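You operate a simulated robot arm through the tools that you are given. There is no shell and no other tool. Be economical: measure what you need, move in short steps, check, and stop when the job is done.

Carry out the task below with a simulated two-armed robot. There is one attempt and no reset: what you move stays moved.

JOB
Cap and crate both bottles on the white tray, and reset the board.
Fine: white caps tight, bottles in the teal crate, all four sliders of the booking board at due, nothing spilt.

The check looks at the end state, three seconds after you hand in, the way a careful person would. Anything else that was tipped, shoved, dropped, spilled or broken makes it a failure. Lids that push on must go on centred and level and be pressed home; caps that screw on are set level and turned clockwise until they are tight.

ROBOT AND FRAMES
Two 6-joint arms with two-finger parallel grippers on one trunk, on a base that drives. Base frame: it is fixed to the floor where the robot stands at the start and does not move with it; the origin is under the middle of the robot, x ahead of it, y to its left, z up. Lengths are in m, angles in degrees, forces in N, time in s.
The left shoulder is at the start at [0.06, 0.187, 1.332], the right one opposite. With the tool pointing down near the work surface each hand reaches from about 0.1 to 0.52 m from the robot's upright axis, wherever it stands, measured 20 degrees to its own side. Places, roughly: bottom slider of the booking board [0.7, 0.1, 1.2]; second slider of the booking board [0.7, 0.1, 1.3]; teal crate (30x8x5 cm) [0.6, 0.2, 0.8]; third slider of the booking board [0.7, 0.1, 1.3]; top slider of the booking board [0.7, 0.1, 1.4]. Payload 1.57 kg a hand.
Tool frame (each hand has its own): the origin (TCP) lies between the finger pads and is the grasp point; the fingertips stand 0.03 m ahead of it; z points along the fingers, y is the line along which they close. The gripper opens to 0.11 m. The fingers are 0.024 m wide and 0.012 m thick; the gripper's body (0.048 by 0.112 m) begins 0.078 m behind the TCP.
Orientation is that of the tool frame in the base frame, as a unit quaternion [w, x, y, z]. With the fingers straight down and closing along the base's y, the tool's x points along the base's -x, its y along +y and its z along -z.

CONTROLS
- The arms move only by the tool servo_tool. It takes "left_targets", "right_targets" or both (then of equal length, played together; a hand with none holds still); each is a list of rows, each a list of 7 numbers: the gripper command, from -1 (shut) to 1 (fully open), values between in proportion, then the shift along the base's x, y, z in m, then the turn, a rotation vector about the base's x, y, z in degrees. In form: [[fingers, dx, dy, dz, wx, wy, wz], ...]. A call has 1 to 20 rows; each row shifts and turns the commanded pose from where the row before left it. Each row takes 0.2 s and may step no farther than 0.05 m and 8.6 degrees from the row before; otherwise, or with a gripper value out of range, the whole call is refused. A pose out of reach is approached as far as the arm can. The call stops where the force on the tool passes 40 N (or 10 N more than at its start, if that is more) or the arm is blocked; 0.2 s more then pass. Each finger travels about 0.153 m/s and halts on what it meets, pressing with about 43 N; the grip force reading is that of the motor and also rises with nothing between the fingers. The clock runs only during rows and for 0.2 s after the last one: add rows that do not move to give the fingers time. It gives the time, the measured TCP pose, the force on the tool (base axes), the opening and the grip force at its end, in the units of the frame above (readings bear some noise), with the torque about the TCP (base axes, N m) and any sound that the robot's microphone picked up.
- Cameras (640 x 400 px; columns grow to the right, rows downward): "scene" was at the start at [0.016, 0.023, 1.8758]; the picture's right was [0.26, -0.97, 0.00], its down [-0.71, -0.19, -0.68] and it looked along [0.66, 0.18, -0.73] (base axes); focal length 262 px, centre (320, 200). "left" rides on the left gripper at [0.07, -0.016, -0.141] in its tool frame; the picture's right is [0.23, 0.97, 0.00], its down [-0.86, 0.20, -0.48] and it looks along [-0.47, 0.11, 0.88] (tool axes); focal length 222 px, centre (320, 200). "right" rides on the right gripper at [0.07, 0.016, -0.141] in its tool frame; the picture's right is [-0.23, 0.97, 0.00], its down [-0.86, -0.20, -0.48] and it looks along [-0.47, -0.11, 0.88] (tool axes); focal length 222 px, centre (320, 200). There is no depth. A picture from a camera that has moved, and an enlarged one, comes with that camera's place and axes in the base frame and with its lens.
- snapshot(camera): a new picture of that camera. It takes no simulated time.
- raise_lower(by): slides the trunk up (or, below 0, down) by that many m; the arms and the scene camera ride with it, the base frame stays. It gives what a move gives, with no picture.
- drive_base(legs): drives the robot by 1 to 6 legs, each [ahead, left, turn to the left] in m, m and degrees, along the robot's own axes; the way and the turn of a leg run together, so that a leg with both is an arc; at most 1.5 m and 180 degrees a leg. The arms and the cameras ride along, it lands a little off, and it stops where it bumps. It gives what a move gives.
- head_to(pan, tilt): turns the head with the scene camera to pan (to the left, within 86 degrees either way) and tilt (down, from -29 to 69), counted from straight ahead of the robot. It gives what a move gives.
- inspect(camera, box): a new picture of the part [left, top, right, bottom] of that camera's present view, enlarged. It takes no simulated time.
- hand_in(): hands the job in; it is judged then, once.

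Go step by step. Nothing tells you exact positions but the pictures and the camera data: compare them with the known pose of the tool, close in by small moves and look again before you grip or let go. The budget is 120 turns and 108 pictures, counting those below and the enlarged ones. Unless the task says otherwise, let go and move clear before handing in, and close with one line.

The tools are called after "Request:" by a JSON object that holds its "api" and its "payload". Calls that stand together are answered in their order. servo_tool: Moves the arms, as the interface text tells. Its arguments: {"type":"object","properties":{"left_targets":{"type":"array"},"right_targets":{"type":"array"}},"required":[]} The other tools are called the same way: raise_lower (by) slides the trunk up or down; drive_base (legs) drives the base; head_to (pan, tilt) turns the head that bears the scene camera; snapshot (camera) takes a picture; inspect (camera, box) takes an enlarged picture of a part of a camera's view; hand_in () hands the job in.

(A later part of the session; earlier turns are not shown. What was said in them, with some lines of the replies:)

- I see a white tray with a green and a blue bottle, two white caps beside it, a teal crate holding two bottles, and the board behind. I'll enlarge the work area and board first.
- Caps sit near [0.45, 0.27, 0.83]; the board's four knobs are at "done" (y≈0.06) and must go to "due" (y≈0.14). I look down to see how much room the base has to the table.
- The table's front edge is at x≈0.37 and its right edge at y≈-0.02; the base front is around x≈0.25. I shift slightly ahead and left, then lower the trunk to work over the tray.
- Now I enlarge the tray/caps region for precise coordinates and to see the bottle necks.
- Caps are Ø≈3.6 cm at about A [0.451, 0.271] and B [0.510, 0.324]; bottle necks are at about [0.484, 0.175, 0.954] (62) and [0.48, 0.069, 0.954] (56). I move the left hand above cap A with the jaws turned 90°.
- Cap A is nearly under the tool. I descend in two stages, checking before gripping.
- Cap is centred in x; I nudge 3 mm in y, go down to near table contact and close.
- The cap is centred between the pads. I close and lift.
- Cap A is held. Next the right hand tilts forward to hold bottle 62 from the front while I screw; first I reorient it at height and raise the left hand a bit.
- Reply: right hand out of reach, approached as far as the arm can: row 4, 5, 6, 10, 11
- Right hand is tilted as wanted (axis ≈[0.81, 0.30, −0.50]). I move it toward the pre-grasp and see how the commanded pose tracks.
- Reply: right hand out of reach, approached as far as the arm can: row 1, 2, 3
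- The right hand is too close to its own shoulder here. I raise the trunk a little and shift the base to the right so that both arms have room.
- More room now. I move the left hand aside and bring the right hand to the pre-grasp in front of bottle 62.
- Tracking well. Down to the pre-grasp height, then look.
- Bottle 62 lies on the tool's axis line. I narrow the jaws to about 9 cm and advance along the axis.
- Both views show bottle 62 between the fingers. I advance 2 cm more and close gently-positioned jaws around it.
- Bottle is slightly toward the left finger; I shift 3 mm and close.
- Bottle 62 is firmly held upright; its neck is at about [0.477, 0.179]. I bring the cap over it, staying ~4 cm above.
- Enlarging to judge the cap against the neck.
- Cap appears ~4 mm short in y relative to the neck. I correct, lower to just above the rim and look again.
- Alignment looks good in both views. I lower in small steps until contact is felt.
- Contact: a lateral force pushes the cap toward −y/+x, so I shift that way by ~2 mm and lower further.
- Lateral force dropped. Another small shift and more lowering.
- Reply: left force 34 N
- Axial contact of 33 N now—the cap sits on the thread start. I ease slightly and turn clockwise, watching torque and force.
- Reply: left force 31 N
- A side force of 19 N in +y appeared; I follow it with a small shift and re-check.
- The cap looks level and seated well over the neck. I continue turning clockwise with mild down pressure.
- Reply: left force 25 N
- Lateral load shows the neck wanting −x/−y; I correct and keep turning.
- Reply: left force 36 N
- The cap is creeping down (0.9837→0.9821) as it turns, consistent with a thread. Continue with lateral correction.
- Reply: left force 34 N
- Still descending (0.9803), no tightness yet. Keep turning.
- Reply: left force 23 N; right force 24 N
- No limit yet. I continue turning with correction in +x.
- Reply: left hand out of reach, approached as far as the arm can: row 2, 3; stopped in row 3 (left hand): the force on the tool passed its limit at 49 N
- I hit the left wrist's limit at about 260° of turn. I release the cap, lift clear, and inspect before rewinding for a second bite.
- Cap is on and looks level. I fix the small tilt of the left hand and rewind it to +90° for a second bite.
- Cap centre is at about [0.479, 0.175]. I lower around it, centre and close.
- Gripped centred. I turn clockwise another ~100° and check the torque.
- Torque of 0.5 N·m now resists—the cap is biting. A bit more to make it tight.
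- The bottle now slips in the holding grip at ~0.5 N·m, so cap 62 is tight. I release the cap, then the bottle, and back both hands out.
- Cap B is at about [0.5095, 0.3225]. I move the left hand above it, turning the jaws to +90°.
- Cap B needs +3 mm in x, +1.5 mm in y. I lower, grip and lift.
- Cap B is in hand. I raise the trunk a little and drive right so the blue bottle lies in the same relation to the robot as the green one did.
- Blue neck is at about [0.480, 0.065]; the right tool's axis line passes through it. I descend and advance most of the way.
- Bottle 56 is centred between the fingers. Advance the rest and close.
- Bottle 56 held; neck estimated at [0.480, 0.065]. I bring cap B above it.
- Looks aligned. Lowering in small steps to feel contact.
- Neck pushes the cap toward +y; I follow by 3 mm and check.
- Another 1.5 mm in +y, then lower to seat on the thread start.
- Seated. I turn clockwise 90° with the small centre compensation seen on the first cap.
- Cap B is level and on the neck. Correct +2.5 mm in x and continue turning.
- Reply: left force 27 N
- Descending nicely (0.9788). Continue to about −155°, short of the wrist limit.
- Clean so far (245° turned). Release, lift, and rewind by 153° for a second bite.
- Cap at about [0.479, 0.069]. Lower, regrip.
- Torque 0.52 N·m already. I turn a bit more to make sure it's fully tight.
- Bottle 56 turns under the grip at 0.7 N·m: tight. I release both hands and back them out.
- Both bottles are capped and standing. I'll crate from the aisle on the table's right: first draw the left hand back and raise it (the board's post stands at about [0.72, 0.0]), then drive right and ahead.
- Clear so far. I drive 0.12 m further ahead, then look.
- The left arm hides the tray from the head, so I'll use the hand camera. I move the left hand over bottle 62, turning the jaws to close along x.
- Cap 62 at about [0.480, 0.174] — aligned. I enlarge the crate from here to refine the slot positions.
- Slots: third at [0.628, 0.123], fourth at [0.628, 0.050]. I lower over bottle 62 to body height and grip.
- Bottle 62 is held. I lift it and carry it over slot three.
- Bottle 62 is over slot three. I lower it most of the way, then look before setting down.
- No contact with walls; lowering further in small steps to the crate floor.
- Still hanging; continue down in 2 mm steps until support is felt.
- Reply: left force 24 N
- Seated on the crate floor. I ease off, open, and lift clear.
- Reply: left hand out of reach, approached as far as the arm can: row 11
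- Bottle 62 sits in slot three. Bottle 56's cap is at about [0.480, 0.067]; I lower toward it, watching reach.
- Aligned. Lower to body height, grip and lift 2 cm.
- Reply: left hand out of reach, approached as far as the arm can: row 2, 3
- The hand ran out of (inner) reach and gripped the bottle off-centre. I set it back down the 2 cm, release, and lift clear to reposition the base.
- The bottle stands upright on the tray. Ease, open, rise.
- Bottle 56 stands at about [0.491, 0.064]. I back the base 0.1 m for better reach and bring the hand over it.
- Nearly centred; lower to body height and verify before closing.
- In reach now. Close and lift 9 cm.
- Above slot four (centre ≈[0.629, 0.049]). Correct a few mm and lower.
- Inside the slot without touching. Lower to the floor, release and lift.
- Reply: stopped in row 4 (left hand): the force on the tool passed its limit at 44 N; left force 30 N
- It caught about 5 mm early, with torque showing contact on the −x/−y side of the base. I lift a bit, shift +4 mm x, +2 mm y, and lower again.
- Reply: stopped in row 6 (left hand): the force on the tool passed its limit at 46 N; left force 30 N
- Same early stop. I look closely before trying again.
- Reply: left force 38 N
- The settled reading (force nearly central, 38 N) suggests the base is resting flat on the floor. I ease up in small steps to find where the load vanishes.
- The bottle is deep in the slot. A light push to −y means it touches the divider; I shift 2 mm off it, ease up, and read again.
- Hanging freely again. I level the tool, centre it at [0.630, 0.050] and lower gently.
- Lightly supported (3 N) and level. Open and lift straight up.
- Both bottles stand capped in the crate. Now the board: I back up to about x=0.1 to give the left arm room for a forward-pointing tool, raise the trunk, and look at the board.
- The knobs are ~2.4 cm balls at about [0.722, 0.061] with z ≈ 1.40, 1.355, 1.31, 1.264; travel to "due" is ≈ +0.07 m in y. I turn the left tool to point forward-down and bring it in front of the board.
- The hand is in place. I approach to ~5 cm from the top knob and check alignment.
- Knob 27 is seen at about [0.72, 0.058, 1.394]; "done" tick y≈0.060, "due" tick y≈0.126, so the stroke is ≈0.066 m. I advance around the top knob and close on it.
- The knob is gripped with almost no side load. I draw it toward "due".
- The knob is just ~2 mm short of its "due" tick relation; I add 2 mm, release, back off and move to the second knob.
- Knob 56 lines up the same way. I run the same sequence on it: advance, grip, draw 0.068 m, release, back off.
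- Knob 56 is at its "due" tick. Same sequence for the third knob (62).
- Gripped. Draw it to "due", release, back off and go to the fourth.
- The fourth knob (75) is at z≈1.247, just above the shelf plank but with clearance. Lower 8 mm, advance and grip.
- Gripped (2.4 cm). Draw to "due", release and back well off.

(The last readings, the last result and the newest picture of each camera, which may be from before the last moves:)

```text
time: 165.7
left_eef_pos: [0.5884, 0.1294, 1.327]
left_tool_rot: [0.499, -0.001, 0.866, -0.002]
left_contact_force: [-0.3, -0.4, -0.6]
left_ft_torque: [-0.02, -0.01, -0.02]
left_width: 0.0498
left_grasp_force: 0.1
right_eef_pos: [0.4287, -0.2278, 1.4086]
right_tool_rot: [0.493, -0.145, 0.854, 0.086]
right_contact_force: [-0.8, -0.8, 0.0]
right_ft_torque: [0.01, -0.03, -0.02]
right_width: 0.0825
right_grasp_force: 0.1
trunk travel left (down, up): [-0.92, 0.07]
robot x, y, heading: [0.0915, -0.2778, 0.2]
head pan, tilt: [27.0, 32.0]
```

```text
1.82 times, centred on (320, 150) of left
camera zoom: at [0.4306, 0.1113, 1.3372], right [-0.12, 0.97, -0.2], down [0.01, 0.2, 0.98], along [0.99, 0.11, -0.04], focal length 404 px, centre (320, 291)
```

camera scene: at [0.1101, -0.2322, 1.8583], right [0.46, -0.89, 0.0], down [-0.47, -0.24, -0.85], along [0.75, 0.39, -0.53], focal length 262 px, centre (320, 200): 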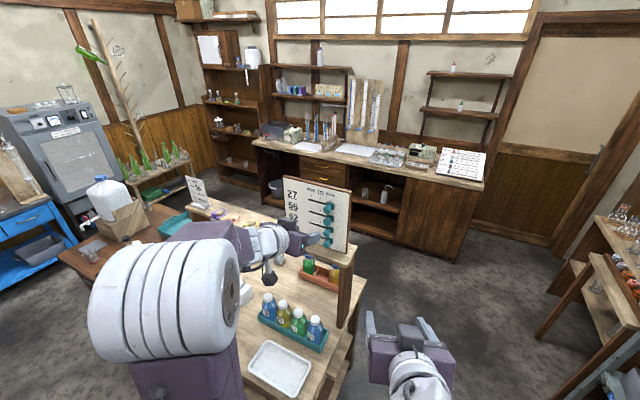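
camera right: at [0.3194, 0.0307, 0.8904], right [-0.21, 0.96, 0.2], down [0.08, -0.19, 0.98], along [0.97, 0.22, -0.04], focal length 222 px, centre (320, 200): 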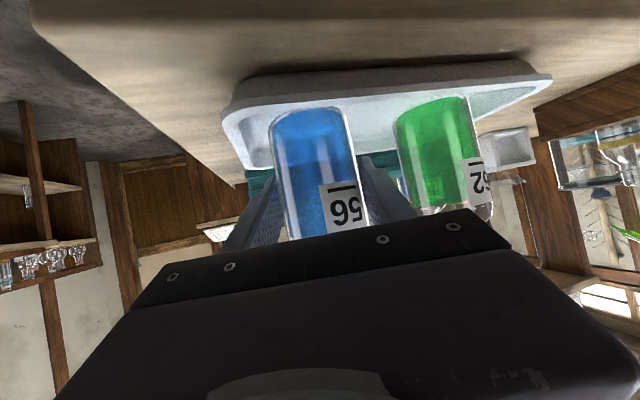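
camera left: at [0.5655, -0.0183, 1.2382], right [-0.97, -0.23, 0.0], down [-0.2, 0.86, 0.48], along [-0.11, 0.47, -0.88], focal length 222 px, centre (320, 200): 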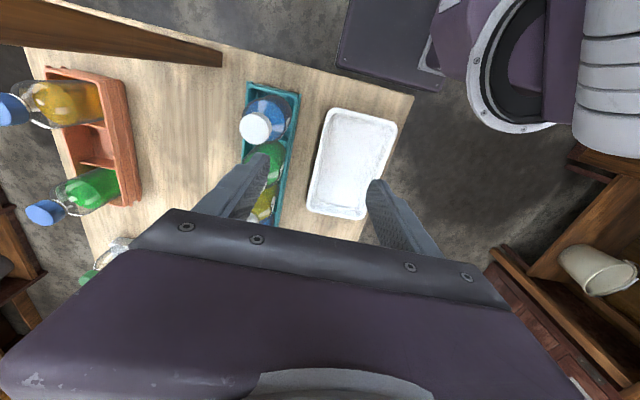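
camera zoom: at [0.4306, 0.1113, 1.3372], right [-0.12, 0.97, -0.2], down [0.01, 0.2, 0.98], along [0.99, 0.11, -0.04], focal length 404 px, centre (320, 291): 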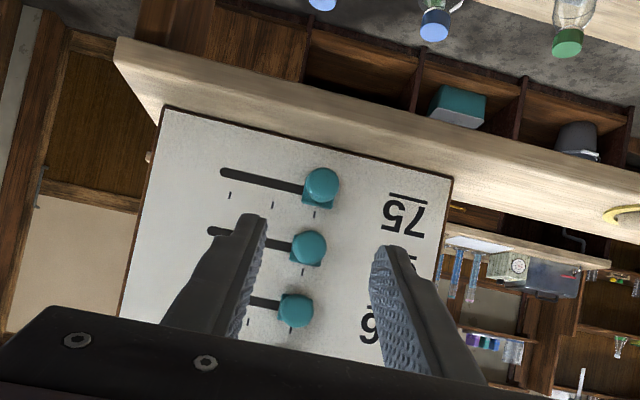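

Three lower knobs sit at their "due" ticks. I withdraw the left hand further and take a final look at the board and crate.

Request:
{"api": "servo_tool", "payload": {"left_targets": [[-0.1, -0.03, 0, 0, 0, 0, 0], [-0.1, -0.03, 0, 0, 0, 0, 0], [-0.1, -0.03, 0, 0, 0, 0, 0], [-0.1, -0.03, 0, 0, 0, 0, 0], [-0.1, 0, 0, 0, 0, 0, 0]]}}

Request:
{"api": "snapshot", "payload": {"camera": "scene"}}

Request:
{"api": "inspect", "payload": {"camera": "scene", "box": [275, 170, 365, 265]}}

Request:
{"api": "inspect", "payload": {"camera": "scene", "box": [235, 270, 345, 400]}}

```text
time: 166.9
left_eef_pos: [0.4649, 0.126, 1.3267]
left_tool_rot: [0.5, -0.001, 0.866, -0.001]
left_contact_force: [-0.6, 1.0, -0.6]
left_ft_torque: [0.0, -0.01, -0.01]
left_width: 0.0495
left_grasp_force: 0.0
right_eef_pos: [0.4283, -0.2293, 1.4098]
right_tool_rot: [0.492, -0.145, 0.854, 0.086]
right_contact_force: [0.0, -0.2, -0.6]
right_ft_torque: [0.0, -0.05, 0.04]
right_width: 0.0827
right_grasp_force: 0.1
trunk travel left (down, up): [-0.92, 0.07]
robot x, y, heading: [0.0901, -0.276, -0.1]
head pan, tilt: [27.0, 32.0]
```

```text
6 pictures are left
camera scene: at [0.11, -0.2321, 1.8583], right [0.46, -0.89, 0.0], down [-0.47, -0.24, -0.85], along [0.75, 0.39, -0.53], focal length 262 px, centre (320, 200)
```

scene: 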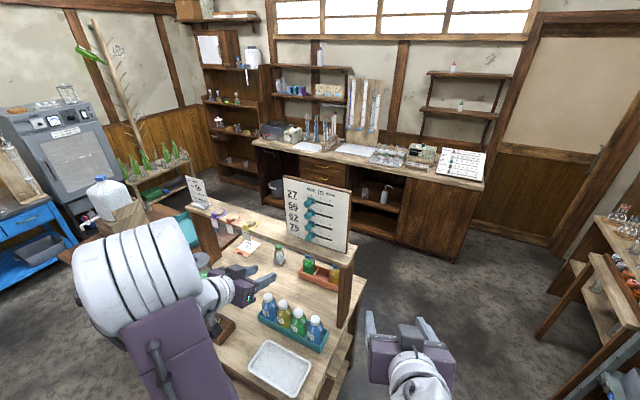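

```text
4.21 times, centred on (320, 218) of scene
camera zoom: at [0.11, -0.2321, 1.8583], right [0.46, -0.89, 0.0], down [-0.47, -0.24, -0.85], along [0.75, 0.39, -0.53], focal length 1105 px, centre (320, 126)
```

zoom: 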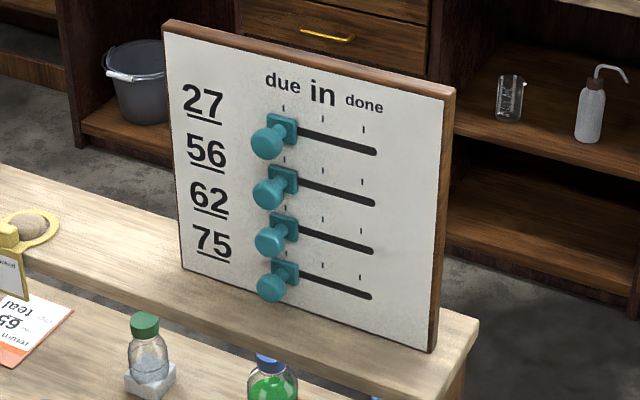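

```text
3.08 times, centred on (290, 335) of scene
camera zoom: at [0.11, -0.2321, 1.8583], right [0.46, -0.89, 0.0], down [-0.47, -0.24, -0.85], along [0.75, 0.39, -0.53], focal length 808 px, centre (412, -215)
```

zoom: 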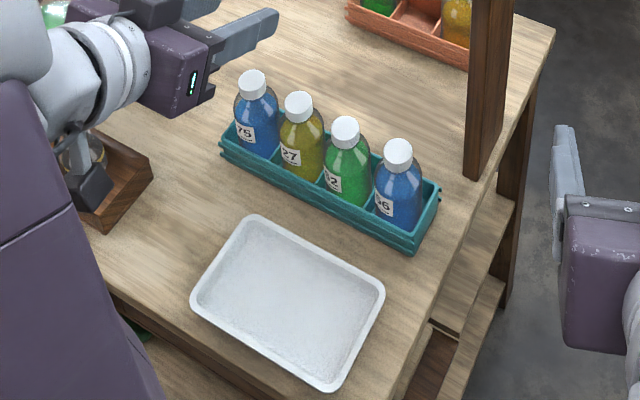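

Both bottles are capped level in the crate, all four sliders sit at "due", the tray is empty and nothing is disturbed. Both hands are clear, so I hand in.

Request:
{"api": "hand_in", "payload": {}}

```text
The job is handed in.
```

The job is handed in: both bottles have tight white caps and stand in the teal crate, and all four sliders on the booking board are at due. I saw nothing spilt or knocked over in the last pictures.
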